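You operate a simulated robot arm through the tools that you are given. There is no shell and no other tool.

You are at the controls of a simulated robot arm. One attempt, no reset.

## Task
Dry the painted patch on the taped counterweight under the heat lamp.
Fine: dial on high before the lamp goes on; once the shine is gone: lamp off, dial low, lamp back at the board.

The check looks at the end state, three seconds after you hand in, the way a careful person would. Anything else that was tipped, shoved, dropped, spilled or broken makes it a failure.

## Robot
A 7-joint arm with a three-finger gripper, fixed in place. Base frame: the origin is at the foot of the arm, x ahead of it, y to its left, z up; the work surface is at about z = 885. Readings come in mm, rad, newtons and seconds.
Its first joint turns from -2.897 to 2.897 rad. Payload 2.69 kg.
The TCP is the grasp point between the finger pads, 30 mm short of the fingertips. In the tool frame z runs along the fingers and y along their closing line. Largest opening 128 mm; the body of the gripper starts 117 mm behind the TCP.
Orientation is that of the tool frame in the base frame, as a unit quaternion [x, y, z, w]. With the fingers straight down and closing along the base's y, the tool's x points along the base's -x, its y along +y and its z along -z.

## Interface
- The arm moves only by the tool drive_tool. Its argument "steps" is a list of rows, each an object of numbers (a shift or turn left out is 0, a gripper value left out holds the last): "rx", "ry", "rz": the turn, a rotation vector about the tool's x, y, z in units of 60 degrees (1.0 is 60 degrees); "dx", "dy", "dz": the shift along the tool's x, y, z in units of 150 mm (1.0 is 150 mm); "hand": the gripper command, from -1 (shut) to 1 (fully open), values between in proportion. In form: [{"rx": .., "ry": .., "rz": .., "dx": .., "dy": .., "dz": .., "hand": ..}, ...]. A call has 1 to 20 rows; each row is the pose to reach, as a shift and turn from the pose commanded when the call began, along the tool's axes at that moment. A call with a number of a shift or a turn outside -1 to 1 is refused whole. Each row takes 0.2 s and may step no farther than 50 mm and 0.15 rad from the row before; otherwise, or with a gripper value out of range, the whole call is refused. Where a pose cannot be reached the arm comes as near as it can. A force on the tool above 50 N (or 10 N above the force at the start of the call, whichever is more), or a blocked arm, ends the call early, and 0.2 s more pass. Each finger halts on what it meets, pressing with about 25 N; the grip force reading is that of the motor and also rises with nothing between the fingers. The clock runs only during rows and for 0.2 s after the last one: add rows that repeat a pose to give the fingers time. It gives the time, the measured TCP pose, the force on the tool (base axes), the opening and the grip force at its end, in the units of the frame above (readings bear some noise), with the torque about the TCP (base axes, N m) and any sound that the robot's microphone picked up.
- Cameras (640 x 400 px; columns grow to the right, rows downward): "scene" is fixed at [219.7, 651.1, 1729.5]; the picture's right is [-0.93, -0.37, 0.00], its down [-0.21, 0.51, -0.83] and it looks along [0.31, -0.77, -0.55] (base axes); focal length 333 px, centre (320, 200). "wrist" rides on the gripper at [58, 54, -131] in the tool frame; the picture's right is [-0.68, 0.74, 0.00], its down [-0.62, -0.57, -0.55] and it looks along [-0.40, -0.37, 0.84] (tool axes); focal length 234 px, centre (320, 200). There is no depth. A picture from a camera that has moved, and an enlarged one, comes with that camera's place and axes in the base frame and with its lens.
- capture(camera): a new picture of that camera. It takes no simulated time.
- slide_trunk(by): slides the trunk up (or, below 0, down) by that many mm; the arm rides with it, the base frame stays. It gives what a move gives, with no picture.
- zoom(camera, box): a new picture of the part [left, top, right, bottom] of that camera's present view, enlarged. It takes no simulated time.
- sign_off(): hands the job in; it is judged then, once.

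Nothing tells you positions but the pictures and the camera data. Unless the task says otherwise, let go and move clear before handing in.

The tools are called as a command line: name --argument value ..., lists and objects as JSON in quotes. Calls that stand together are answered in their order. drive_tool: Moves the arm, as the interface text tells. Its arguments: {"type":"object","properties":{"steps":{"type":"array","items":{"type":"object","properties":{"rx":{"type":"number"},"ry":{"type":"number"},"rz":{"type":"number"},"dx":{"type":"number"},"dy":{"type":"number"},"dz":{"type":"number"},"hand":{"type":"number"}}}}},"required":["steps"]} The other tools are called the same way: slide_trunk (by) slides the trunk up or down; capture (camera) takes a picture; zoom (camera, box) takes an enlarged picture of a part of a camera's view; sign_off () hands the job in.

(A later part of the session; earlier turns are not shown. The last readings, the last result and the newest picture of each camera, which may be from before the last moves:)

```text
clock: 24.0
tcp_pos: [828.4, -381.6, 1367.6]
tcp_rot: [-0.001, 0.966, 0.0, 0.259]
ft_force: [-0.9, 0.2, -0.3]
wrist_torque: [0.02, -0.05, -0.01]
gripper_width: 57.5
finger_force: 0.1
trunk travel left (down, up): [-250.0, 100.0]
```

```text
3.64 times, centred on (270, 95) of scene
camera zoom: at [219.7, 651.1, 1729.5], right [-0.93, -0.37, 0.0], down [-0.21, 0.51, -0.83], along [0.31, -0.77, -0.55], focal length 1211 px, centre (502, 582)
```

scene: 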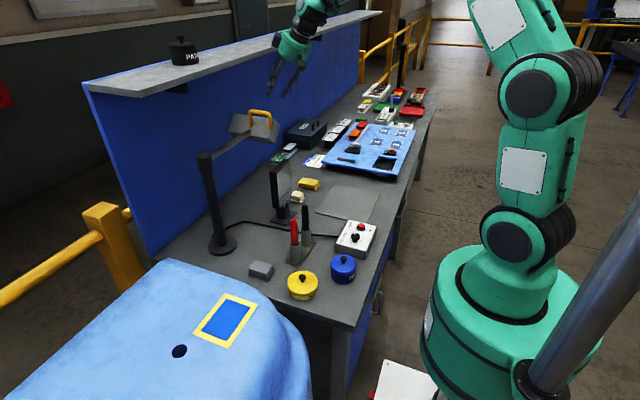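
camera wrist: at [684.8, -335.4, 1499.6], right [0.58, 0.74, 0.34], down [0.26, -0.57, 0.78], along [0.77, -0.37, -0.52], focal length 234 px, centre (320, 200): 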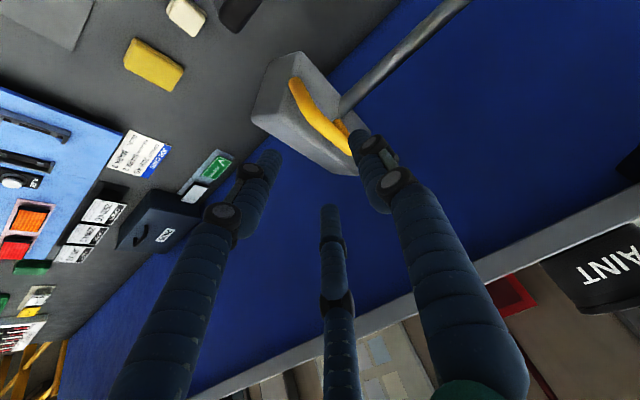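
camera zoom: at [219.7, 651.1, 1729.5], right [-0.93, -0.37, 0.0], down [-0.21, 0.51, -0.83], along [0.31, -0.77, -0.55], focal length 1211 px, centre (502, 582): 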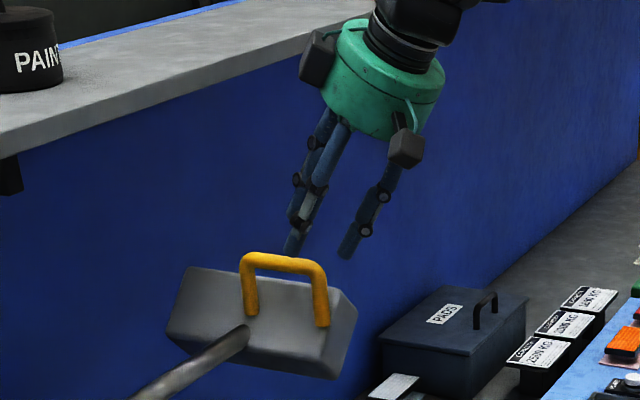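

Scene and wrist views agree on the bar at y≈-381, z≈1318, and the fingertips project where expected. I'll slide down so the bar sits between the pads, then look again before closing.

drive_tool --steps '[{"dx": -0.01, "dy": 0.002, "dz": 0.08, "hand": -0.28}, {"dx": -0.02, "dy": 0.004, "dz": 0.16}, {"dx": -0.0325, "dy": 0.004, "dz": 0.23}, {"dx": -0.0325, "dy": 0.004, "dz": 0.285}, {"dx": -0.0325, "dy": 0.004, "dz": 0.285}]'

zoom --camera "wrist" --box '[200, 60, 440, 260]'

zoom --camera "scene" --box '[220, 60, 320, 150]'

```text
clock: 25.2
tcp_pos: [853.9, -382.3, 1335.3]
tcp_rot: [-0.001, 0.966, 0.001, 0.259]
ft_force: [-0.5, -0.7, -0.1]
wrist_torque: [-0.01, 0.02, -0.02]
gripper_width: 46.3
finger_force: 0.1
trunk travel left (down, up): [-250.0, 100.0]
```

```text
2.00 times, centred on (320, 160) of wrist
camera zoom: at [736.9, -328.6, 1418.8], right [0.59, 0.74, 0.34], down [0.26, -0.57, 0.78], along [0.77, -0.37, -0.52], focal length 468 px, centre (320, 280)
```

zoom: 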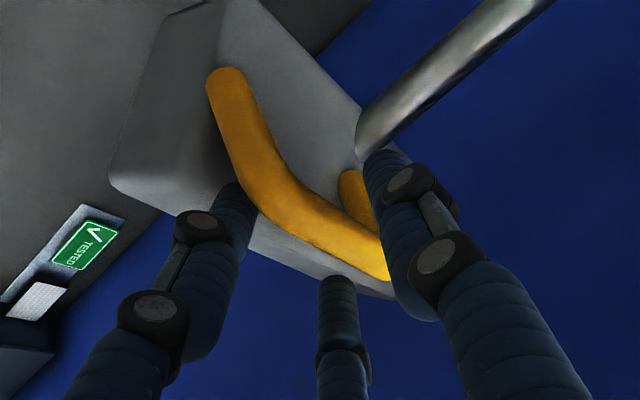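

```text
4.44 times, centred on (270, 105) of scene
camera zoom: at [219.7, 651.1, 1729.5], right [-0.93, -0.37, 0.0], down [-0.21, 0.51, -0.83], along [0.31, -0.77, -0.55], focal length 1480 px, centre (542, 622)
```

zoom: 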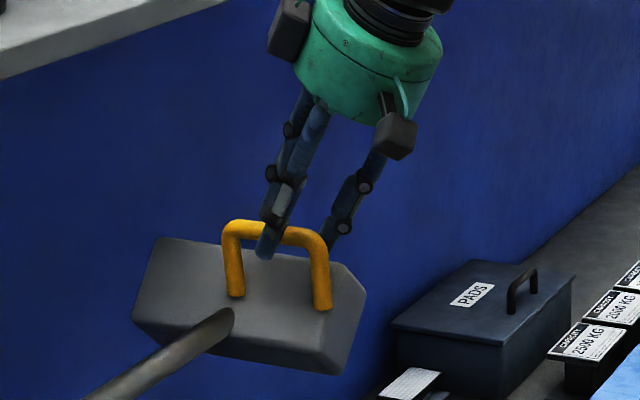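

The bar is between the fingers. Closing in small steps while watching the side load.

drive_tool --steps '[{"hand": -0.5}, {"hand": -0.6}, {"hand": -0.6}]'

```text
clock: 26.0
tcp_pos: [854.4, -382.0, 1335.7]
tcp_rot: [0.0, 0.966, 0.0, 0.259]
ft_force: [0.3, -4.8, 2.6]
wrist_torque: [-0.06, -0.1, -0.16]
gripper_width: 28.2
finger_force: 1.9
trunk travel left (down, up): [-250.0, 100.0]
```

The -y finger touched first, so the bar is about 6 mm further toward -y. I'll shift and continue closing.

drive_tool --steps '[{"dy": -0.02, "hand": -0.6}, {"dy": -0.04, "hand": -0.6}, {"dy": -0.04, "hand": -0.7}, {"dy": -0.04, "hand": -0.72}]'

```text
clock: 27.0
tcp_pos: [853.8, -385.3, 1333.5]
tcp_rot: [-0.001, 0.966, 0.0, 0.258]
ft_force: [2.6, 17.1, 0.6]
wrist_torque: [0.27, -0.05, 0.14]
gripper_width: 29.7
finger_force: 9.5
trunk travel left (down, up): [-250.0, 100.0]
```

Both sides now touch at about 28 mm width, centred near y≈-383.5. I'll recentre and look closely before gripping harder.

drive_tool --steps '[{"dy": 0.015, "hand": -0.5}, {"dy": 0.03, "hand": -0.5}, {"dy": 0.03, "hand": -0.5}]'

zoom --camera "wrist" --box '[230, 80, 410, 230]'

zoom --camera "scene" --box '[235, 80, 305, 140]'

```text
clock: 27.8
tcp_pos: [853.3, -383.4, 1334.0]
tcp_rot: [-0.001, 0.966, 0.0, 0.259]
ft_force: [0.6, 0.0, 0.2]
wrist_torque: [-0.01, 0.02, -0.03]
gripper_width: 32.0
finger_force: 0.0
trunk travel left (down, up): [-250.0, 100.0]
```

```text
2.67 times, centred on (320, 155) of wrist
camera zoom: at [737.2, -330.1, 1417.9], right [0.59, 0.74, 0.34], down [0.26, -0.57, 0.78], along [0.77, -0.37, -0.52], focal length 624 px, centre (320, 320)
```

zoom: 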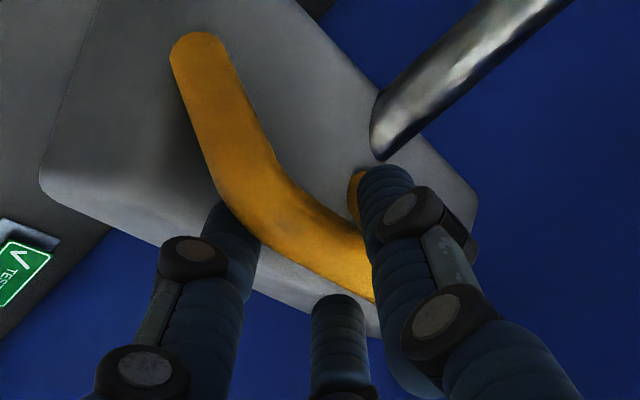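

```text
6.67 times, centred on (270, 110) of scene
camera zoom: at [219.7, 651.1, 1729.5], right [-0.93, -0.37, 0.0], down [-0.21, 0.51, -0.83], along [0.31, -0.77, -0.55], focal length 2221 px, centre (653, 800)
```

zoom: 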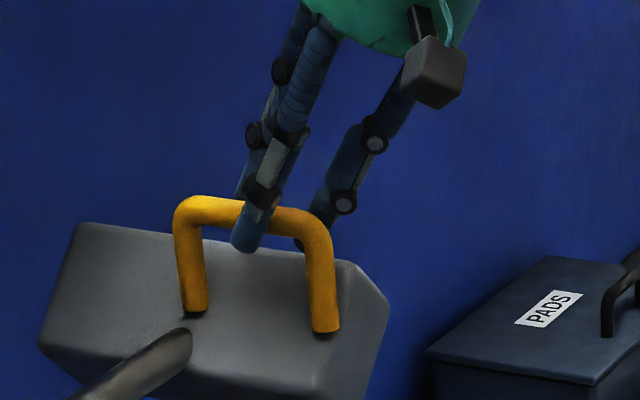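

drive_tool --steps '[{"hand": -0.55}, {"hand": -0.6}, {"hand": -0.6}]'

drive_tool --steps '[{"hand": -0.65}, {"hand": -0.7}, {"hand": -0.7}]'

```text
clock: 28.6
tcp_pos: [853.8, -383.2, 1333.8]
tcp_rot: [-0.001, 0.966, 0.0, 0.258]
ft_force: [-0.9, -1.3, -0.4]
wrist_torque: [-0.03, 0.04, -0.06]
gripper_width: 26.5
finger_force: 0.7
trunk travel left (down, up): [-250.0, 100.0]
```

```text
clock: 29.4
tcp_pos: [854.9, -382.8, 1334.2]
tcp_rot: [0.0, 0.966, -0.001, 0.259]
ft_force: [1.6, -0.9, -0.2]
wrist_torque: [0.0, -0.26, -0.54]
gripper_width: 25.1
finger_force: 45.2
trunk travel left (down, up): [-250.0, 100.0]
```

The handle is gripped with negligible side load. I'll test a small 6° clockwise swing about the post axis at about (920,-98) and check the forces.

drive_tool --steps '[{"hand": -1}, {"dx": 0.0572, "dy": 0.0164, "dz": -0.033, "rx": 0.01667, "rz": 0.02887}, {"dx": 0.1139, "dy": 0.0351, "dz": -0.0657, "rx": 0.0333, "rz": 0.0577}, {"dx": 0.1699, "dy": 0.0561, "dz": -0.0981, "rx": 0.05, "rz": 0.0866}, {"dx": 0.1699, "dy": 0.0561, "dz": -0.0981, "rx": 0.05, "rz": 0.0866}]'

zoom --camera "scene" --box '[180, 80, 320, 260]'

```text
clock: 30.6
tcp_pos: [823.3, -374.2, 1333.7]
tcp_rot: [0.05, 0.965, -0.014, 0.258]
ft_force: [4.1, 0.7, 5.4]
wrist_torque: [0.03, -0.29, -0.97]
gripper_width: 25.1
finger_force: 45.5
trunk travel left (down, up): [-250.0, 100.0]
```

```text
2.22 times, centred on (250, 170) of scene
camera zoom: at [219.7, 651.1, 1729.5], right [-0.93, -0.37, 0.0], down [-0.21, 0.51, -0.83], along [0.31, -0.77, -0.55], focal length 740 px, centre (476, 267)
```

zoom: 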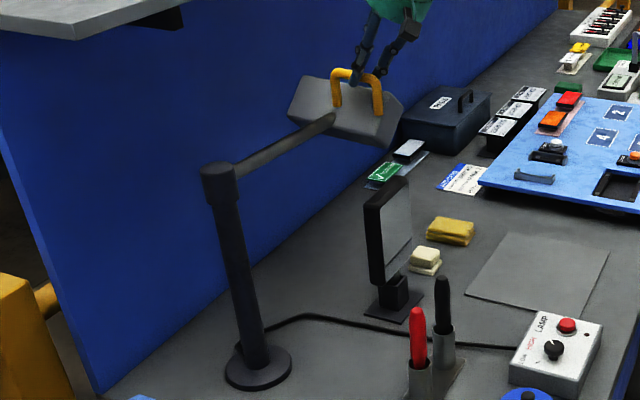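

The lamp follows smoothly with low forces. Continuing the same arc for 30° more.

drive_tool --steps '[{"dx": 0.142, "dy": 0.0453, "dz": -0.082, "rx": 0.04167, "rz": 0.07217}, {"dx": 0.2799, "dy": 0.1047, "dz": -0.1616, "rx": 0.0833, "rz": 0.1443}, {"dx": 0.413, "dy": 0.1777, "dz": -0.2384, "rx": 0.125, "rz": 0.2165}, {"dx": 0.54, "dy": 0.2639, "dz": -0.3118, "rx": 0.1667, "rz": 0.2887}, {"dx": 0.6599, "dy": 0.3625, "dz": -0.381, "rx": 0.2083, "rz": 0.3608}, {"dx": 0.772, "dy": 0.4729, "dz": -0.4457, "rx": 0.25, "rz": 0.433}, {"dx": 0.772, "dy": 0.4729, "dz": -0.4457, "rx": 0.25, "rz": 0.433}]'

capture --camera "scene"

capture --camera "wrist"

```text
clock: 32.2
tcp_pos: [698.9, -289.2, 1333.3]
tcp_rot: [0.298, 0.918, -0.08, 0.248]
ft_force: [25.1, 19.6, 19.3]
wrist_torque: [0.11, -0.88, -0.34]
gripper_width: 25.4
finger_force: 45.2
trunk travel left (down, up): [-250.0, 100.0]
```

```text
taken
```

scene: 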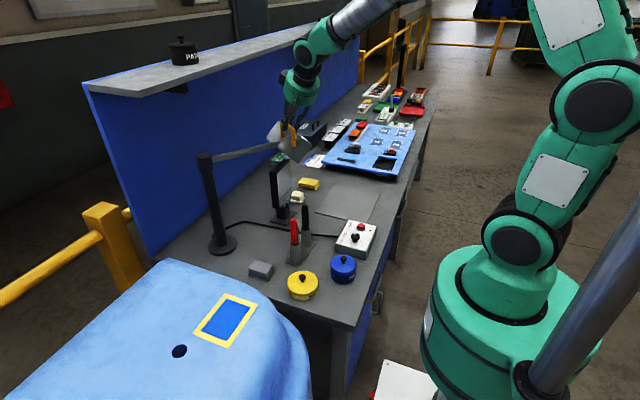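

```text
taken
camera wrist: at [636.4, -178.3, 1417.3], right [0.91, 0.25, 0.34], down [-0.12, -0.61, 0.78], along [0.41, -0.75, -0.52], focal length 234 px, centre (320, 200)
```

wrist: 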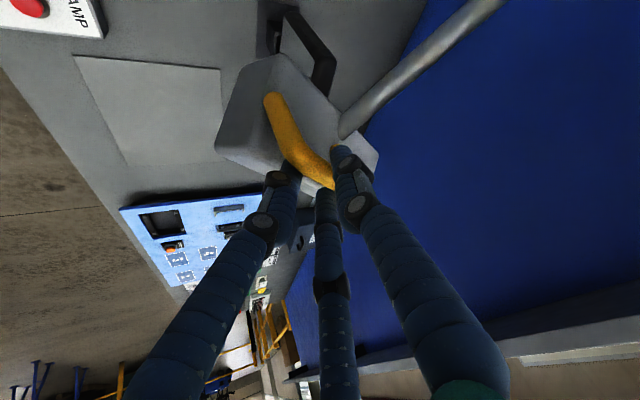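

A radial pull of about 30 N toward the post shows the pivot is nearer (924,-101). I'll relax inward and continue with the corrected arc for 24°.

drive_tool --steps '[{"dx": -0.0058, "dy": 0.02, "dz": 0.0033}, {"dx": 0.1622, "dy": 0.0787, "dz": -0.0937, "rx": 0.05, "rz": 0.0866}, {"dx": 0.3239, "dy": 0.1573, "dz": -0.187, "rx": 0.1, "rz": 0.1732}, {"dx": 0.4774, "dy": 0.2553, "dz": -0.2757, "rx": 0.15, "rz": 0.2598}, {"dx": 0.6218, "dy": 0.371, "dz": -0.359, "rx": 0.2, "rz": 0.3464}, {"dx": 0.6218, "dy": 0.371, "dz": -0.359, "rx": 0.2, "rz": 0.3464}]'

capture --camera "scene"

capture --camera "wrist"

```text
clock: 33.6
tcp_pos: [642.1, -183.6, 1333.7]
tcp_rot: [0.484, 0.836, -0.13, 0.223]
ft_force: [-31.7, -9.8, 25.9]
wrist_torque: [-0.71, 0.26, -0.74]
gripper_width: 24.8
finger_force: 44.5
trunk travel left (down, up): [-250.0, 100.0]
```

```text
taken
```

scene: 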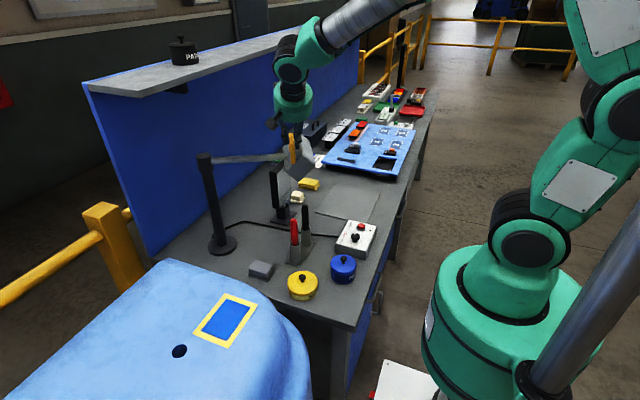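

```text
taken
camera wrist: at [630.2, -57.7, 1417.7], right [0.93, -0.14, 0.34], down [-0.36, -0.51, 0.78], along [0.06, -0.85, -0.52], focal length 234 px, centre (320, 200)
```

wrist: 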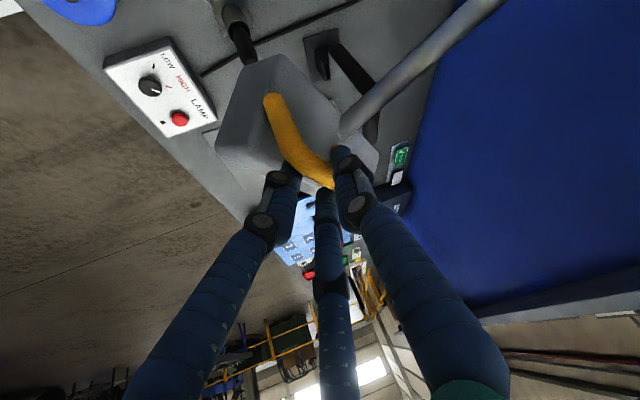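

Fitting the measured arc gives a pivot near (916.5,-104) and tool radius 285 mm. The lamp has swung 60°, so I'll release here, back out along the fingers, and regrip with the hand vertical.

drive_tool --steps '[{"hand": -0.2}, {"hand": -0.2}, {"dz": -0.2}, {"dz": -0.5}, {"dz": -0.8}, {"dz": -0.8}]'

drive_tool --steps '[{"ry": 0.1, "dz": -0.05}, {"ry": 0.2, "dz": -0.1}, {"ry": 0.3, "dz": -0.15}, {"ry": 0.4, "dz": -0.2}, {"ry": 0.5, "dz": -0.2}, {"ry": 0.5, "dz": -0.2}]'

capture --camera "scene"

capture --camera "wrist"

```text
clock: 35.0
tcp_pos: [613.5, -132.1, 1438.6]
tcp_rot: [0.482, 0.837, -0.129, 0.224]
ft_force: [-1.2, 0.1, 0.4]
wrist_torque: [-0.02, -0.03, 0.06]
gripper_width: 51.3
finger_force: 0.1
trunk travel left (down, up): [-250.0, 100.0]
```

```text
clock: 36.4
tcp_pos: [606.5, -116.3, 1464.7]
tcp_rot: [0.5, 0.866, 0.0, -0.001]
ft_force: [0.4, -0.8, 0.6]
wrist_torque: [0.05, 0.0, 0.0]
gripper_width: 51.1
finger_force: 0.1
trunk travel left (down, up): [-250.0, 100.0]
```

```text
taken
```

scene: 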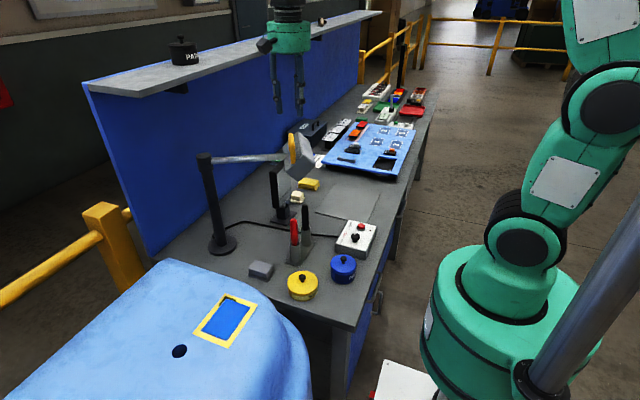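

```text
taken
camera wrist: at [622.9, -39.5, 1595.1], right [0.98, -0.22, 0.0], down [-0.18, -0.82, 0.55], along [-0.12, -0.53, -0.84], focal length 234 px, centre (320, 200)
```

wrist: 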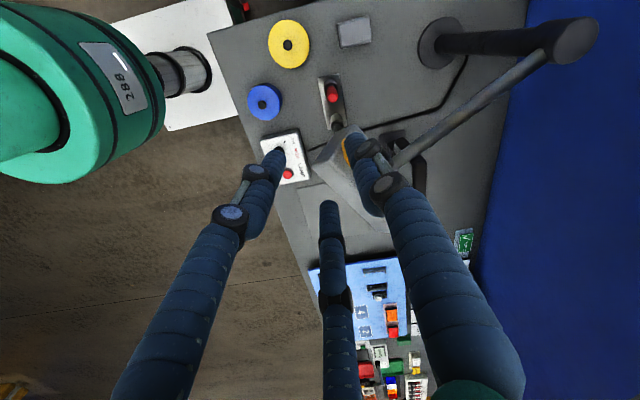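

The lamp stays put. I'll test in free air whether the wrist can turn the extra 80° needed for the remaining swing.

drive_tool --steps '[{"rz": 0.13}, {"rz": 0.26}, {"rz": 0.39}, {"rz": 0.52}, {"rz": 0.65}, {"rz": 0.78}, {"rz": 0.9}, {"rz": 1.0}, {"rz": 1.0}]'

drive_tool --steps '[{"rz": 0.13}, {"rz": 0.26}, {"rz": 0.39}, {"rz": 0.45}, {"rz": 0.45}]'

```text
clock: 38.4
tcp_pos: [607.5, -116.2, 1463.4]
tcp_rot: [0.866, 0.5, 0.0, -0.001]
ft_force: [-0.7, -0.3, -0.5]
wrist_torque: [0.02, 0.03, 0.0]
gripper_width: 51.1
finger_force: 0.1
trunk travel left (down, up): [-250.0, 100.0]
```

```text
clock: 39.6
tcp_pos: [606.7, -116.3, 1463.1]
tcp_rot: [0.959, 0.284, 0.0, 0.0]
ft_force: [0.4, 0.6, -0.6]
wrist_torque: [0.0, 0.01, 0.02]
gripper_width: 51.2
finger_force: 0.0
trunk travel left (down, up): [-250.0, 100.0]
```

drive_tool --steps '[{"dx": 0.242, "dy": -0.121}, {"dx": 0.484, "dy": -0.2425}, {"dx": 0.725, "dy": -0.364}, {"dx": 0.967, "dy": -0.485}, {"dx": 0.967, "dy": -0.485}]'

drive_tool --steps '[{"dx": 0.242, "dy": -0.121}, {"dx": 0.484, "dy": -0.2425}, {"dx": 0.725, "dy": -0.364}, {"dx": 0.967, "dy": -0.485}, {"dx": 0.967, "dy": -0.485}]'

capture --camera "wrist"

capture --camera "scene"

```text
clock: 40.8
tcp_pos: [687.4, 25.5, 1462.4]
tcp_rot: [0.959, 0.284, 0.0, 0.0]
ft_force: [-0.4, 0.4, -0.6]
wrist_torque: [-0.07, 0.07, 0.0]
gripper_width: 51.1
finger_force: 0.0
trunk travel left (down, up): [-250.0, 100.0]
```

```text
clock: 42.0
tcp_pos: [768.2, 165.1, 1463.9]
tcp_rot: [0.959, 0.285, 0.0, 0.0]
ft_force: [0.7, 0.9, 0.2]
wrist_torque: [-0.04, 0.03, 0.01]
gripper_width: 51.1
finger_force: 0.1
trunk travel left (down, up): [-250.0, 100.0]
```

```text
taken
camera wrist: at [846.7, 152.7, 1594.6], right [-0.17, -0.99, 0.0], down [-0.82, 0.14, 0.55], along [-0.54, 0.09, -0.84], focal length 234 px, centre (320, 200)
```

wrist: 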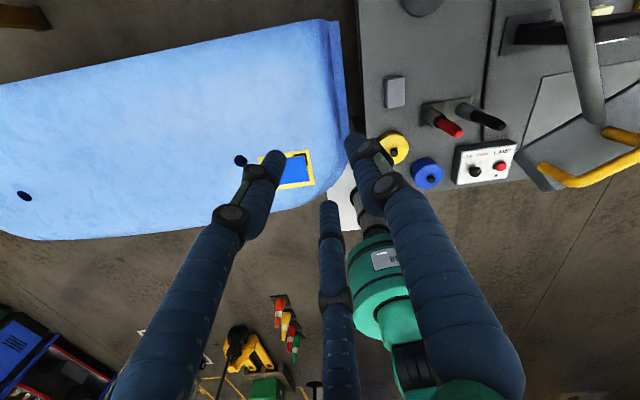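

```text
taken
```

scene: 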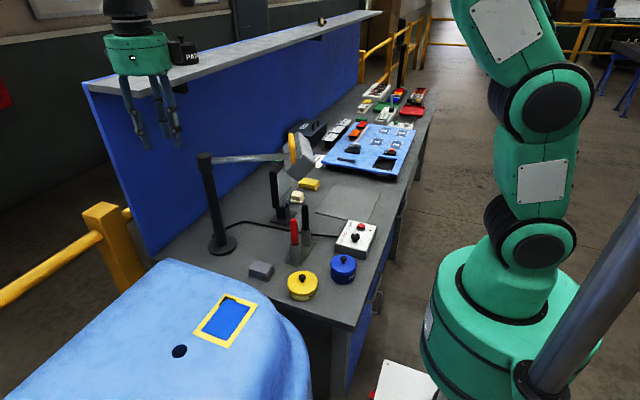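

That pose is reachable, so the full swing is possible in one regrip. I'll also use this view to pin down the patch location and how its wet shine looks.

zoom --camera "wrist" --box '[210, 100, 370, 220]'

zoom --camera "scene" --box '[150, 270, 290, 370]'

```text
3.33 times, centred on (290, 160) of wrist
camera zoom: at [846.7, 152.7, 1594.6], right [-0.17, -0.99, 0.0], down [-0.82, 0.14, 0.55], along [-0.54, 0.09, -0.84], focal length 781 px, centre (420, 333)
```

zoom: 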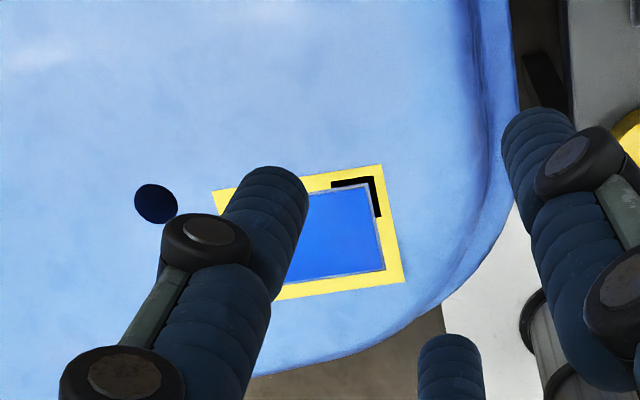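

```text
4.00 times, centred on (220, 320) of scene
camera zoom: at [219.7, 651.1, 1729.5], right [-0.93, -0.37, 0.0], down [-0.21, 0.51, -0.83], along [0.31, -0.77, -0.55], focal length 1332 px, centre (720, -280)
```

zoom: 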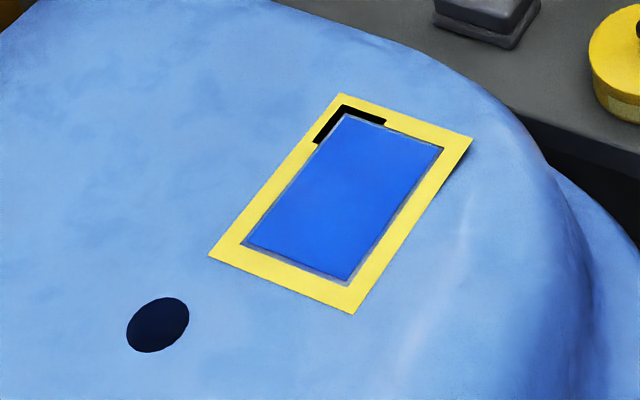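

The patch is about x 560–654, y 212–336, z≈1068, with its centre at azimuth ≈129.4° from the post; the lamp is now at about 210°. I return above the handle (bar middle about (656,-208,1318)) to regrip with the hand vertical.

drive_tool --steps '[{"dx": -0.124, "dy": 0.105, "rz": -0.125}, {"dx": -0.247, "dy": 0.209, "rz": -0.25}, {"dx": -0.371, "dy": 0.314, "rz": -0.375}, {"dx": -0.495, "dy": 0.419, "rz": -0.5}, {"dx": -0.618, "dy": 0.523, "rz": -0.625}, {"dx": -0.742, "dy": 0.628, "rz": -0.75}, {"dx": -0.865, "dy": 0.732, "rz": -0.875}, {"dx": -0.989, "dy": 0.837, "rz": -1.0}]'

drive_tool --steps '[{"dx": -0.242, "dy": -0.096, "rz": -0.112}, {"dx": -0.484, "dy": -0.192, "rz": -0.225}, {"dx": -0.726, "dy": -0.288, "rz": -0.337}, {"dx": -0.968, "dy": -0.384, "rz": -0.45}, {"dx": -0.968, "dy": -0.384, "rz": -0.45}]'

drive_tool --steps '[{"dx": -0.1, "dy": -0.08, "dz": 0.2}, {"dx": -0.2, "dy": -0.161, "dz": 0.4}, {"dx": -0.2, "dy": -0.161, "dz": 0.49}, {"dx": -0.2, "dy": -0.161, "dz": 0.49}]'

zoom --camera "wrist" --box '[200, 60, 440, 260]'

zoom --camera "scene" --box '[240, 60, 350, 200]'

```text
clock: 43.8
tcp_pos: [713.2, -23.8, 1462.7]
tcp_rot: [0.688, 0.726, -0.001, 0.0]
ft_force: [-0.5, 0.5, -0.3]
wrist_torque: [-0.01, 0.01, -0.02]
gripper_width: 51.2
finger_force: 0.1
trunk travel left (down, up): [-250.0, 100.0]
```

```text
clock: 45.0
tcp_pos: [659.7, -169.7, 1462.9]
tcp_rot: [0.499, 0.866, 0.0, 0.0]
ft_force: [0.4, 0.4, 0.1]
wrist_torque: [0.08, -0.08, -0.03]
gripper_width: 51.3
finger_force: 0.0
trunk travel left (down, up): [-250.0, 100.0]
```

```text
clock: 46.0
tcp_pos: [654.8, -209.4, 1390.9]
tcp_rot: [0.498, 0.867, -0.001, 0.0]
ft_force: [-0.3, 0.2, -0.4]
wrist_torque: [0.0, 0.03, -0.01]
gripper_width: 51.2
finger_force: 0.2
trunk travel left (down, up): [-250.0, 100.0]
```

```text
2.00 times, centred on (320, 160) of wrist
camera zoom: at [672.7, -131.8, 1521.0], right [0.98, -0.22, 0.0], down [-0.18, -0.82, 0.55], along [-0.12, -0.54, -0.84], focal length 468 px, centre (320, 280)
```

zoom: 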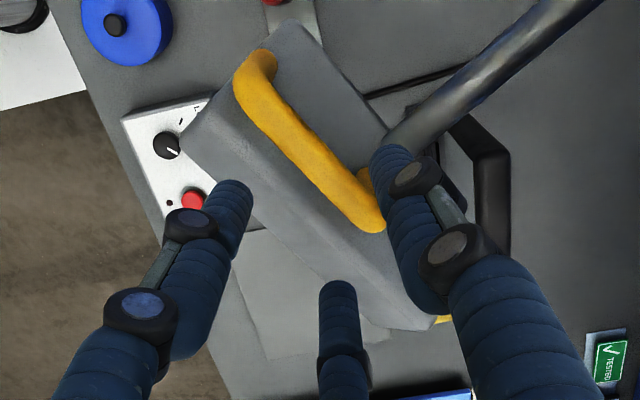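

```text
2.86 times, centred on (295, 130) of scene
camera zoom: at [219.7, 651.1, 1729.5], right [-0.93, -0.37, 0.0], down [-0.21, 0.51, -0.83], along [0.31, -0.77, -0.55], focal length 952 px, centre (391, 400)
```

zoom: 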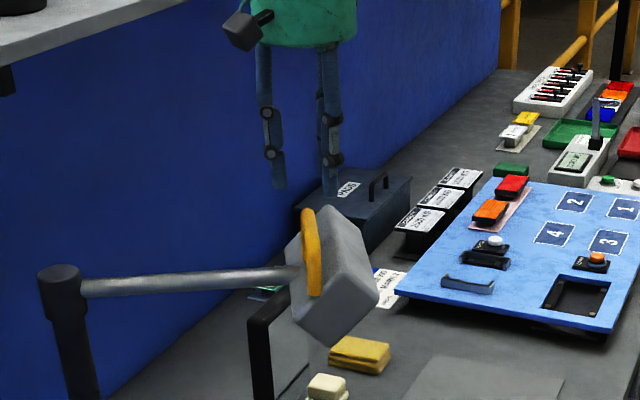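

The bar is nearly under the hand, about 4 mm toward the post. I'll descend so the tips pass the bar, then close gradually.

drive_tool --steps '[{"dy": 0.027, "dz": 0.1, "hand": -0.25}, {"dy": 0.027, "dz": 0.2}, {"dy": 0.027, "dz": 0.3}, {"dy": 0.027, "dz": 0.39}, {"dy": 0.027, "dz": 0.39}]'

zoom --camera "wrist" --box '[200, 60, 440, 260]'

zoom --camera "scene" --box '[240, 80, 350, 180]'

```text
clock: 47.2
tcp_pos: [660.6, -206.5, 1330.9]
tcp_rot: [0.499, 0.866, 0.0, 0.0]
ft_force: [-3.5, -2.6, -1.8]
wrist_torque: [-0.03, 0.0, 0.1]
gripper_width: 49.2
finger_force: 0.9
trunk travel left (down, up): [-250.0, 100.0]
```

```text
2.00 times, centred on (320, 160) of wrist
camera zoom: at [678.2, -129.8, 1462.2], right [0.98, -0.22, 0.0], down [-0.18, -0.82, 0.55], along [-0.12, -0.54, -0.84], focal length 468 px, centre (320, 280)
```

zoom: 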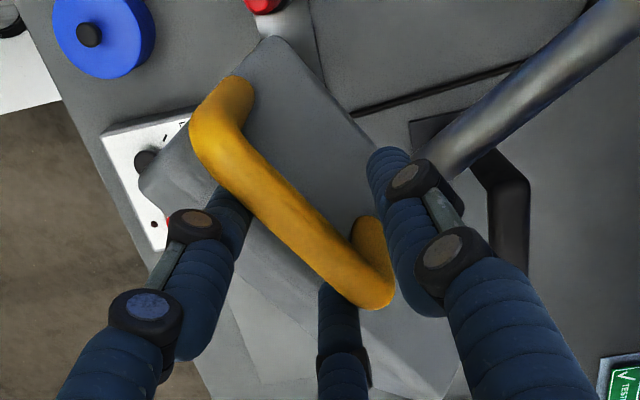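

```text
4.00 times, centred on (295, 130) of scene
camera zoom: at [219.7, 651.1, 1729.5], right [-0.93, -0.37, 0.0], down [-0.21, 0.51, -0.83], along [0.31, -0.77, -0.55], focal length 1332 px, centre (420, 480)
```

zoom: 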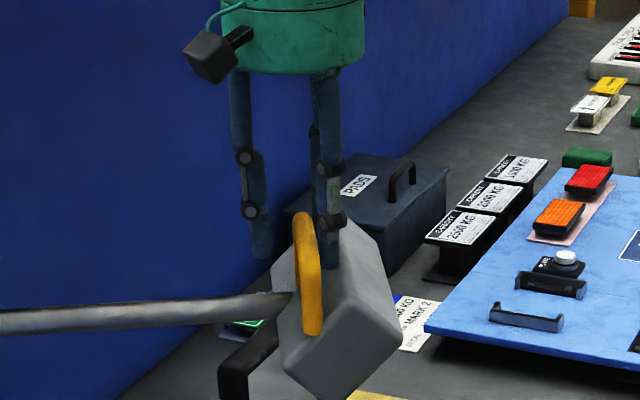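

The outer fingers are already touching the bar, so the hand must shift about 7 mm outward. I'll shift and close in steps.

drive_tool --steps '[{"dy": -0.03}, {"dy": -0.048}, {"dy": -0.048, "hand": -0.45}, {"dy": -0.048, "hand": -0.5}, {"dy": -0.048, "hand": -0.55}]'

```text
clock: 48.4
tcp_pos: [657.1, -211.2, 1331.6]
tcp_rot: [0.499, 0.866, 0.0, -0.001]
ft_force: [-0.5, -0.1, 0.2]
wrist_torque: [0.02, -0.01, 0.02]
gripper_width: 28.7
finger_force: 0.1
trunk travel left (down, up): [-250.0, 100.0]
```

drive_tool --steps '[{"hand": -0.6}, {"hand": -0.65}, {"hand": -0.65}]'

zoom --camera "wrist" --box '[200, 60, 440, 260]'

```text
clock: 49.2
tcp_pos: [657.3, -209.5, 1332.2]
tcp_rot: [0.499, 0.867, 0.0, 0.0]
ft_force: [1.7, 1.1, 0.8]
wrist_torque: [0.0, -0.05, 0.09]
gripper_width: 24.8
finger_force: 45.1
trunk travel left (down, up): [-250.0, 100.0]
```

```text
2.00 times, centred on (320, 160) of wrist
camera zoom: at [673.5, -133.2, 1462.8], right [0.98, -0.22, 0.0], down [-0.18, -0.82, 0.55], along [-0.12, -0.54, -0.84], focal length 468 px, centre (320, 280)
```

zoom: 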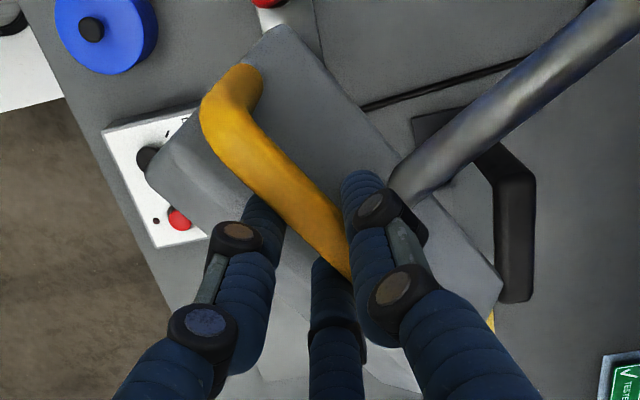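

Gripped and balanced. Swinging 28° clockwise about (916.5,-104).

drive_tool --steps '[{"hand": -1}, {"dx": 0.2237, "dy": 0.0446, "rz": 0.1167}, {"dx": 0.4402, "dy": 0.1161, "rz": 0.2333}, {"dx": 0.6464, "dy": 0.2135, "rz": 0.35}, {"dx": 0.8393, "dy": 0.3352, "rz": 0.4667}, {"dx": 0.8393, "dy": 0.3352, "rz": 0.4667}]'

capture --camera "scene"

```text
clock: 50.6
tcp_pos: [637.0, -76.5, 1331.9]
tcp_rot: [0.695, 0.719, -0.001, -0.002]
ft_force: [-38.3, 9.2, -16.3]
wrist_torque: [0.38, 0.7, 1.02]
gripper_width: 24.8
finger_force: 44.7
trunk travel left (down, up): [-250.0, 100.0]
```

```text
taken
```

scene: 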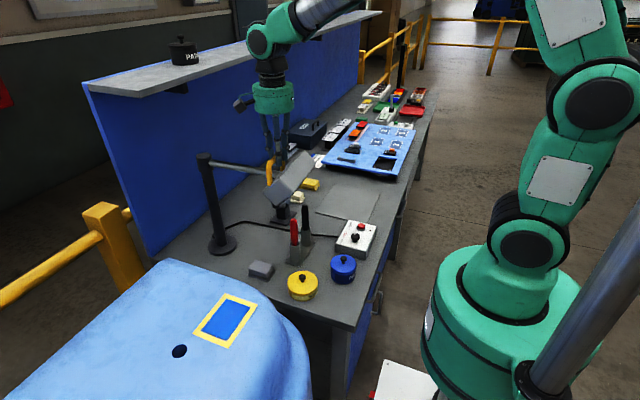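

drive_tool --steps '[{"dx": 0.0}, {"dx": 0.0}]'

```text
clock: 51.2
tcp_pos: [636.8, -75.4, 1332.4]
tcp_rot: [0.694, 0.72, -0.001, -0.002]
ft_force: [-44.2, 9.2, -25.5]
wrist_torque: [0.16, 0.74, 1.05]
gripper_width: 25.0
finger_force: 44.7
trunk travel left (down, up): [-250.0, 100.0]
```

There's a steady outward load, so I'll relax 3 mm outward and compare.

drive_tool --steps '[{"dy": -0.01}, {"dy": -0.02}, {"dy": -0.02}]'

```text
clock: 52.0
tcp_pos: [633.9, -75.7, 1332.0]
tcp_rot: [0.695, 0.719, 0.001, 0.0]
ft_force: [-12.2, 4.4, -26.2]
wrist_torque: [-0.04, 0.23, 0.79]
gripper_width: 24.6
finger_force: 45.1
trunk travel left (down, up): [-250.0, 100.0]
```

Refitting zero-force points gives a pivot near (917,-96). I swing another 26° on that arc.

drive_tool --steps '[{"dx": 0.2287, "dy": 0.0313, "rz": 0.1167}, {"dx": 0.4507, "dy": 0.0973, "rz": 0.2333}, {"dx": 0.6633, "dy": 0.1907, "rz": 0.35}, {"dx": 0.8073, "dy": 0.2727, "rz": 0.4333}, {"dx": 0.8073, "dy": 0.2727, "rz": 0.4333}]'

capture --camera "scene"

```text
clock: 53.2
tcp_pos: [673.7, 45.5, 1333.1]
tcp_rot: [0.838, 0.545, 0.0, 0.001]
ft_force: [0.1, 6.5, -12.9]
wrist_torque: [0.25, 0.03, 1.2]
gripper_width: 24.9
finger_force: 44.4
trunk travel left (down, up): [-250.0, 100.0]
```

```text
taken
```

scene: 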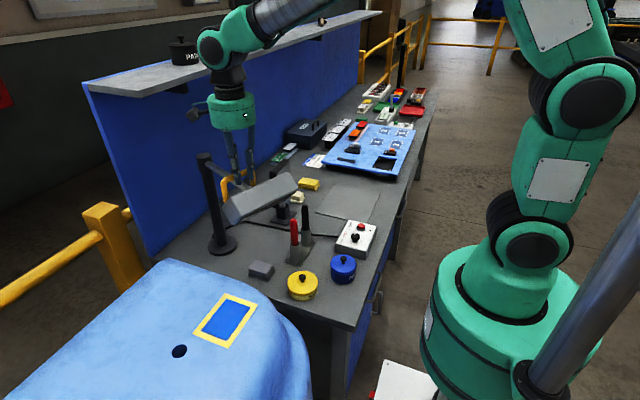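

Forces are low now. A final 26.5° should bring the beam over the patch.

drive_tool --steps '[{"dx": 0.2287, "dy": 0.0387, "rz": 0.1167}, {"dx": 0.4507, "dy": 0.1047, "rz": 0.2333}, {"dx": 0.6633, "dy": 0.198, "rz": 0.35}, {"dx": 0.8213, "dy": 0.2887, "rz": 0.4417}, {"dx": 0.8213, "dy": 0.2887, "rz": 0.4417}]'

capture --camera "scene"

zoom --camera "scene" --box '[140, 140, 320, 370]'

capture --camera "wrist"

```text
clock: 54.4
tcp_pos: [763.7, 139.3, 1331.3]
tcp_rot: [0.941, 0.338, 0.002, 0.0]
ft_force: [21.6, -28.3, 14.8]
wrist_torque: [-0.63, -0.27, 0.88]
gripper_width: 25.0
finger_force: 45.6
trunk travel left (down, up): [-250.0, 100.0]
```

```text
taken
```

scene: 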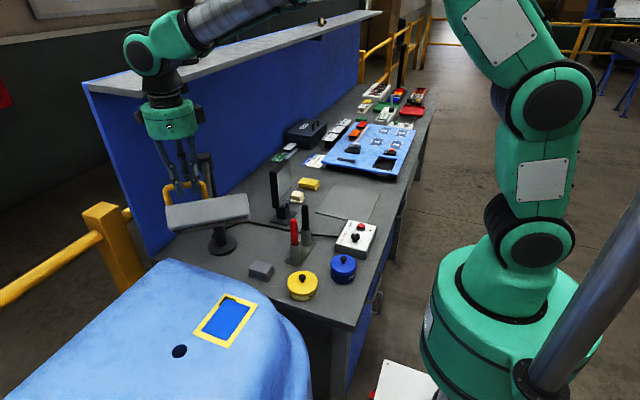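

```text
1.74 times, centred on (230, 255) of scene
camera zoom: at [219.7, 651.1, 1729.5], right [-0.93, -0.37, 0.0], down [-0.21, 0.51, -0.83], along [0.31, -0.77, -0.55], focal length 579 px, centre (476, 104)
```

zoom: 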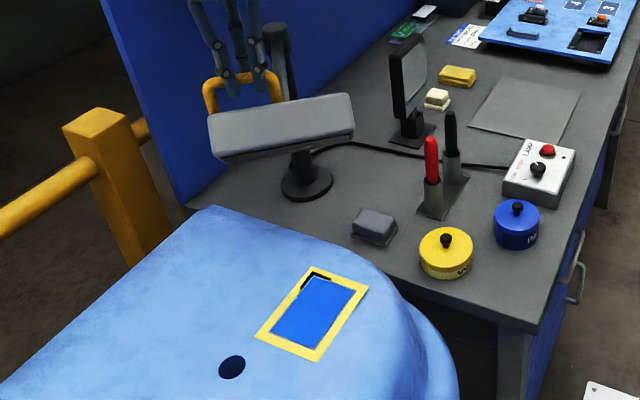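

```text
taken
camera wrist: at [842.4, 134.9, 1463.2], right [-0.05, -1.0, 0.0], down [-0.84, 0.04, 0.55], along [-0.55, 0.03, -0.84], focal length 234 px, centre (320, 200)
```

wrist: 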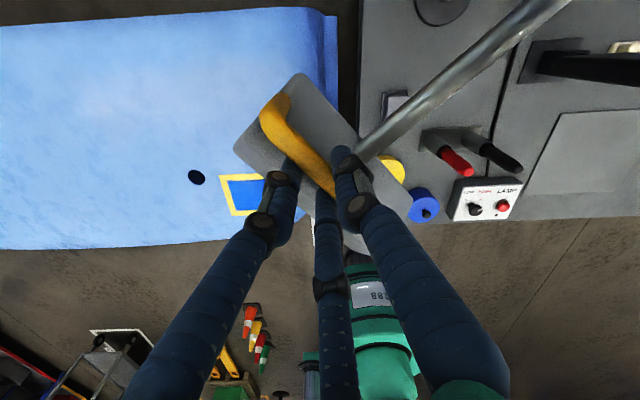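

The lamp head now faces the patch along the computed 130° direction. I'll relax the 35 N radial load, release and lift clear.

drive_tool --steps '[{"dy": 0.01}, {"dy": 0.021}, {"dy": 0.021}]'

drive_tool --steps '[{"hand": -0.3}, {"hand": -0.25}, {"dz": -0.2}, {"dz": -0.5}, {"dz": -0.8}, {"dz": -1.0}, {"dz": -1.0}]'

capture --camera "wrist"

zoom --camera "scene" --box '[140, 140, 320, 370]'

```text
clock: 55.2
tcp_pos: [763.1, 139.5, 1332.6]
tcp_rot: [0.941, 0.339, 0.001, 0.0]
ft_force: [10.8, -7.7, 22.4]
wrist_torque: [0.3, -0.67, 1.18]
gripper_width: 24.7
finger_force: 44.6
trunk travel left (down, up): [-250.0, 100.0]
```

```text
clock: 56.8
tcp_pos: [762.9, 139.2, 1480.5]
tcp_rot: [0.941, 0.339, 0.0, 0.0]
ft_force: [0.2, 0.1, -0.5]
wrist_torque: [0.0, -0.02, -0.02]
gripper_width: 47.8
finger_force: 0.0
trunk travel left (down, up): [-250.0, 100.0]
```

```text
taken
camera wrist: at [840.9, 135.8, 1611.4], right [-0.05, -1.0, 0.0], down [-0.83, 0.04, 0.55], along [-0.55, 0.03, -0.84], focal length 234 px, centre (320, 200)
```

wrist: 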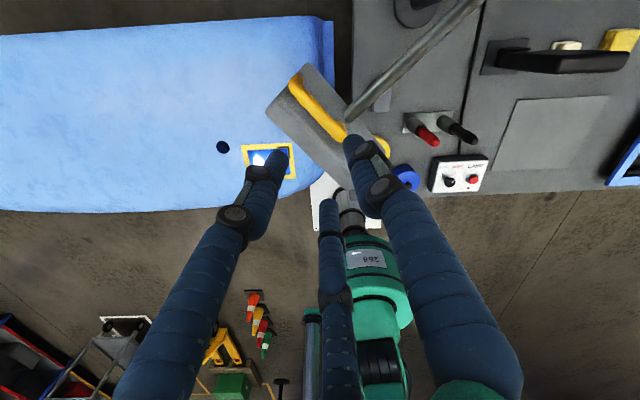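

```text
1.74 times, centred on (230, 255) of scene
camera zoom: at [219.7, 651.1, 1729.5], right [-0.93, -0.37, 0.0], down [-0.21, 0.51, -0.83], along [0.31, -0.77, -0.55], focal length 579 px, centre (476, 104)
```

zoom: 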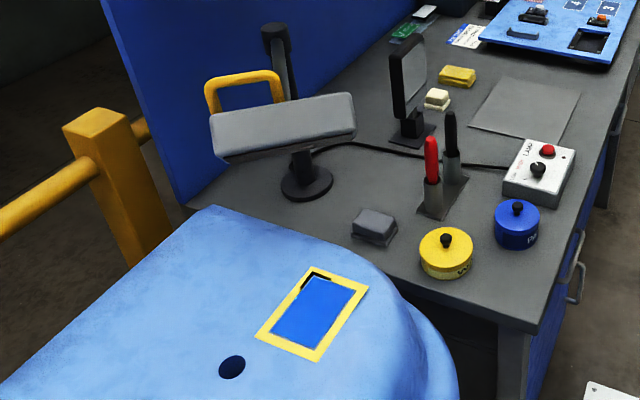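

From this height a white glint shows on the patch; that is the wet shine I should watch. Let me zoom in to record it.

zoom --camera "wrist" --box '[210, 110, 330, 210]'

```text
4.00 times, centred on (270, 160) of wrist
camera zoom: at [840.9, 135.8, 1611.4], right [-0.05, -1.0, 0.0], down [-0.83, 0.04, 0.55], along [-0.55, 0.03, -0.84], focal length 937 px, centre (520, 360)
```

zoom: 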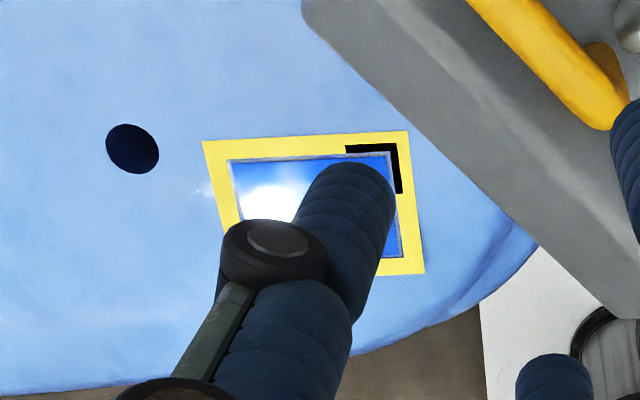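

The shine is clear from this pose (TCP about (763,139,1480)), so it's my reference view. Now I go to the red button at about (448.5,-342) with the fingers closed.

drive_tool --steps '[{"dx": -0.118, "rz": -0.125}, {"dx": -0.237, "rz": -0.25}, {"dx": -0.355, "rz": -0.375}, {"dx": -0.474, "rz": -0.5}, {"dx": -0.592, "rz": -0.625}, {"dx": -0.71, "rz": -0.75}, {"dx": -0.829, "rz": -0.875}, {"dx": -0.947, "rz": -1.0}]'

drive_tool --steps '[{"dx": -0.09, "dy": -0.1165, "dz": 0.075, "rz": -0.125}, {"dx": -0.181, "dy": -0.233, "dz": 0.15, "rz": -0.25}, {"dx": -0.271, "dy": -0.3495, "dz": 0.225, "rz": -0.375}, {"dx": -0.361, "dy": -0.466, "dz": 0.3, "rz": -0.5}, {"dx": -0.452, "dy": -0.5825, "dz": 0.375, "rz": -0.625}, {"dx": -0.542, "dy": -0.699, "dz": 0.45, "rz": -0.75}, {"dx": -0.633, "dy": -0.8155, "dz": 0.525, "rz": -0.875}, {"dx": -0.723, "dy": -0.932, "dz": 0.6, "rz": -1.0}]'

drive_tool --steps '[{"dx": 0.002, "dy": -0.186, "dz": 0.2, "hand": -1}, {"dx": 0.004, "dy": -0.372, "dz": 0.4}, {"dx": 0.006, "dy": -0.557, "dz": 0.6}, {"dx": 0.008, "dy": -0.743, "dz": 0.8}, {"dx": 0.009, "dy": -0.929, "dz": 1.0}]'

drive_tool --steps '[{"dx": -0.018, "dy": -0.18, "dz": 0.18}, {"dx": -0.036, "dy": -0.36, "dz": 0.36}, {"dx": -0.054, "dy": -0.54, "dz": 0.54}, {"dx": -0.072, "dy": -0.72, "dz": 0.72}, {"dx": -0.09, "dy": -0.899, "dz": 0.9}, {"dx": -0.09, "dy": -0.899, "dz": 0.9}]'

capture --camera "wrist"

capture --camera "scene"

```text
clock: 58.6
tcp_pos: [652.6, 48.1, 1481.0]
tcp_rot: [0.644, 0.765, 0.0, 0.001]
ft_force: [-0.2, -0.9, 0.3]
wrist_torque: [-0.03, -0.04, 0.0]
gripper_width: 47.9
finger_force: 0.1
trunk travel left (down, up): [-250.0, 100.0]
```

```text
clock: 60.4
tcp_pos: [532.6, -81.6, 1390.9]
tcp_rot: [0.177, 0.984, 0.0, 0.0]
ft_force: [0.0, 0.8, -0.2]
wrist_torque: [0.01, 0.02, -0.03]
gripper_width: 47.7
finger_force: 0.0
trunk travel left (down, up): [-250.0, 100.0]
```

```text
clock: 61.6
tcp_pos: [483.1, -211.9, 1242.6]
tcp_rot: [0.178, 0.984, 0.0, 0.0]
ft_force: [0.1, 0.3, -0.1]
wrist_torque: [0.02, 0.01, 0.0]
gripper_width: 2.0
finger_force: 24.7
trunk travel left (down, up): [-250.0, 100.0]
```

```text
clock: 63.0
tcp_pos: [447.8, -343.2, 1106.3]
tcp_rot: [0.177, 0.984, 0.001, 0.0]
ft_force: [0.0, -1.3, 0.5]
wrist_torque: [0.05, 0.01, -0.02]
gripper_width: 2.4
finger_force: 25.2
trunk travel left (down, up): [-250.0, 100.0]
```

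```text
taken
camera wrist: at [411.3, -272.8, 1237.2], right [0.89, 0.45, 0.0], down [0.38, -0.74, 0.55], along [0.25, -0.49, -0.84], focal length 234 px, centre (320, 200)
```

wrist: 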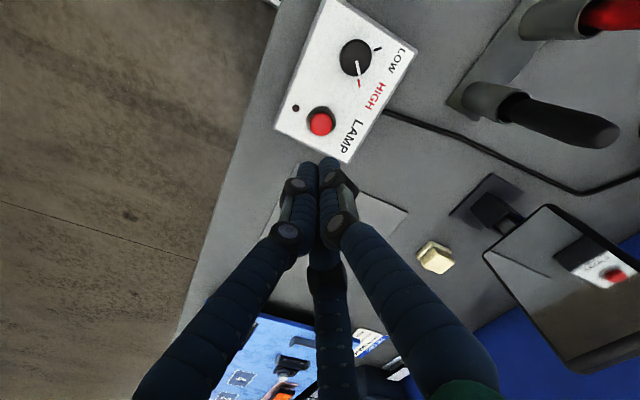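

```text
taken
```

scene: 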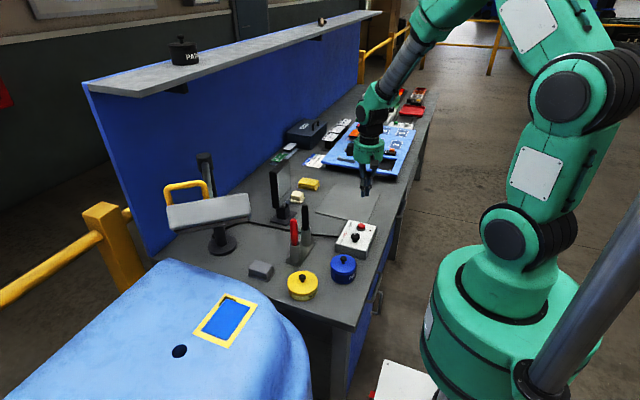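

The button lies right under the fingertips. Descending to just above, then pressing gently.

drive_tool --steps '[{"dz": 0.25}, {"dz": 0.5}, {"dz": 0.7}, {"dz": 0.79}, {"dz": 0.79}]'

drive_tool --steps '[{"dz": 0.02}, {"dz": 0.035}, {"dz": 0.05}, {"dz": 0.065}, {"dz": 0.08}, {"dz": 0.09}]'

zoom --camera "scene" --box '[320, 190, 400, 270]'

```text
clock: 64.2
tcp_pos: [448.2, -345.6, 988.1]
tcp_rot: [0.177, 0.984, 0.0, 0.0]
ft_force: [0.4, 0.1, 0.4]
wrist_torque: [0.01, 0.03, 0.01]
gripper_width: 2.2
finger_force: 25.4
trunk travel left (down, up): [-250.0, 100.0]
```

```text
clock: 65.6
tcp_pos: [449.1, -342.9, 975.3]
tcp_rot: [0.177, 0.984, 0.0, 0.0]
ft_force: [0.7, -0.3, 0.8]
wrist_torque: [0.01, -0.01, -0.03]
gripper_width: 2.2
finger_force: 25.4
trunk travel left (down, up): [-250.0, 100.0]
```

```text
5.00 times, centred on (360, 230) of scene
camera zoom: at [219.7, 651.1, 1729.5], right [-0.93, -0.37, 0.0], down [-0.21, 0.51, -0.83], along [0.31, -0.77, -0.55], focal length 1666 px, centre (120, 50)
```

zoom: 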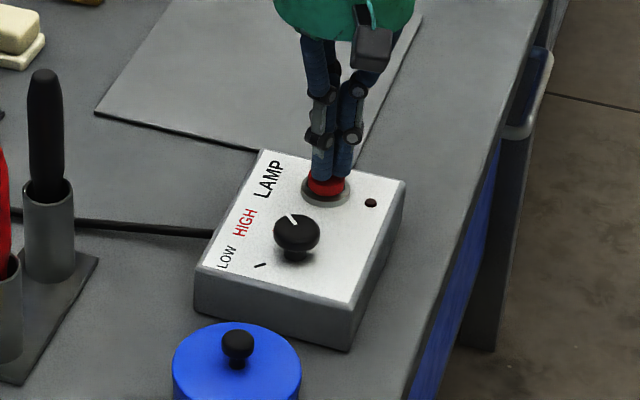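

drive_tool --steps '[{"dz": 0.007}, {"dz": 0.013}, {"dz": 0.02}, {"dz": 0.027}]'

zoom --camera "scene" --box '[330, 200, 390, 260]'

```text
clock: 66.6
tcp_pos: [447.1, -343.7, 969.4]
tcp_rot: [0.177, 0.984, 0.001, 0.001]
ft_force: [0.1, 0.1, 1.6]
wrist_torque: [0.02, 0.01, -0.03]
gripper_width: 2.0
finger_force: 25.3
trunk travel left (down, up): [-250.0, 100.0]
```

```text
6.67 times, centred on (360, 230) of scene
camera zoom: at [219.7, 651.1, 1729.5], right [-0.93, -0.37, 0.0], down [-0.21, 0.51, -0.83], along [0.31, -0.77, -0.55], focal length 2221 px, centre (53, 0)
```

zoom: 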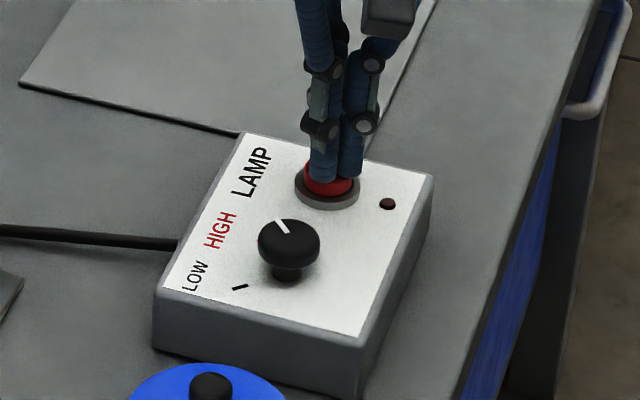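

drive_tool --steps '[{"dz": 0.007}, {"dz": 0.013}, {"dz": 0.02}]'

zoom --camera "scene" --box '[330, 200, 390, 260]'

```text
clock: 67.4
tcp_pos: [447.5, -341.7, 968.1]
tcp_rot: [0.178, 0.984, 0.0, -0.001]
ft_force: [0.3, -0.2, 2.0]
wrist_torque: [-0.03, 0.01, -0.02]
gripper_width: 2.1
finger_force: 25.2
trunk travel left (down, up): [-250.0, 100.0]
```

```text
6.67 times, centred on (360, 230) of scene
camera zoom: at [219.7, 651.1, 1729.5], right [-0.93, -0.37, 0.0], down [-0.21, 0.51, -0.83], along [0.31, -0.77, -0.55], focal length 2221 px, centre (53, 0)
```

zoom: 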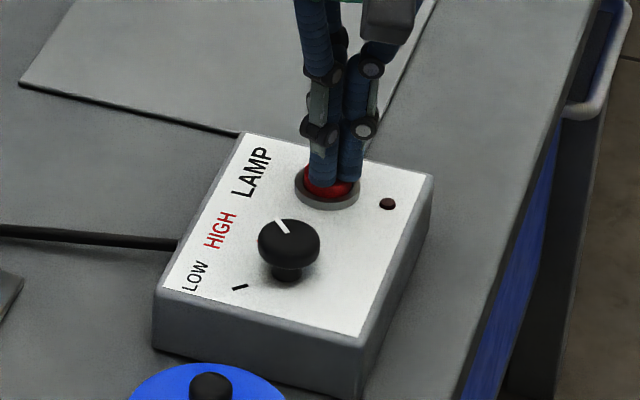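

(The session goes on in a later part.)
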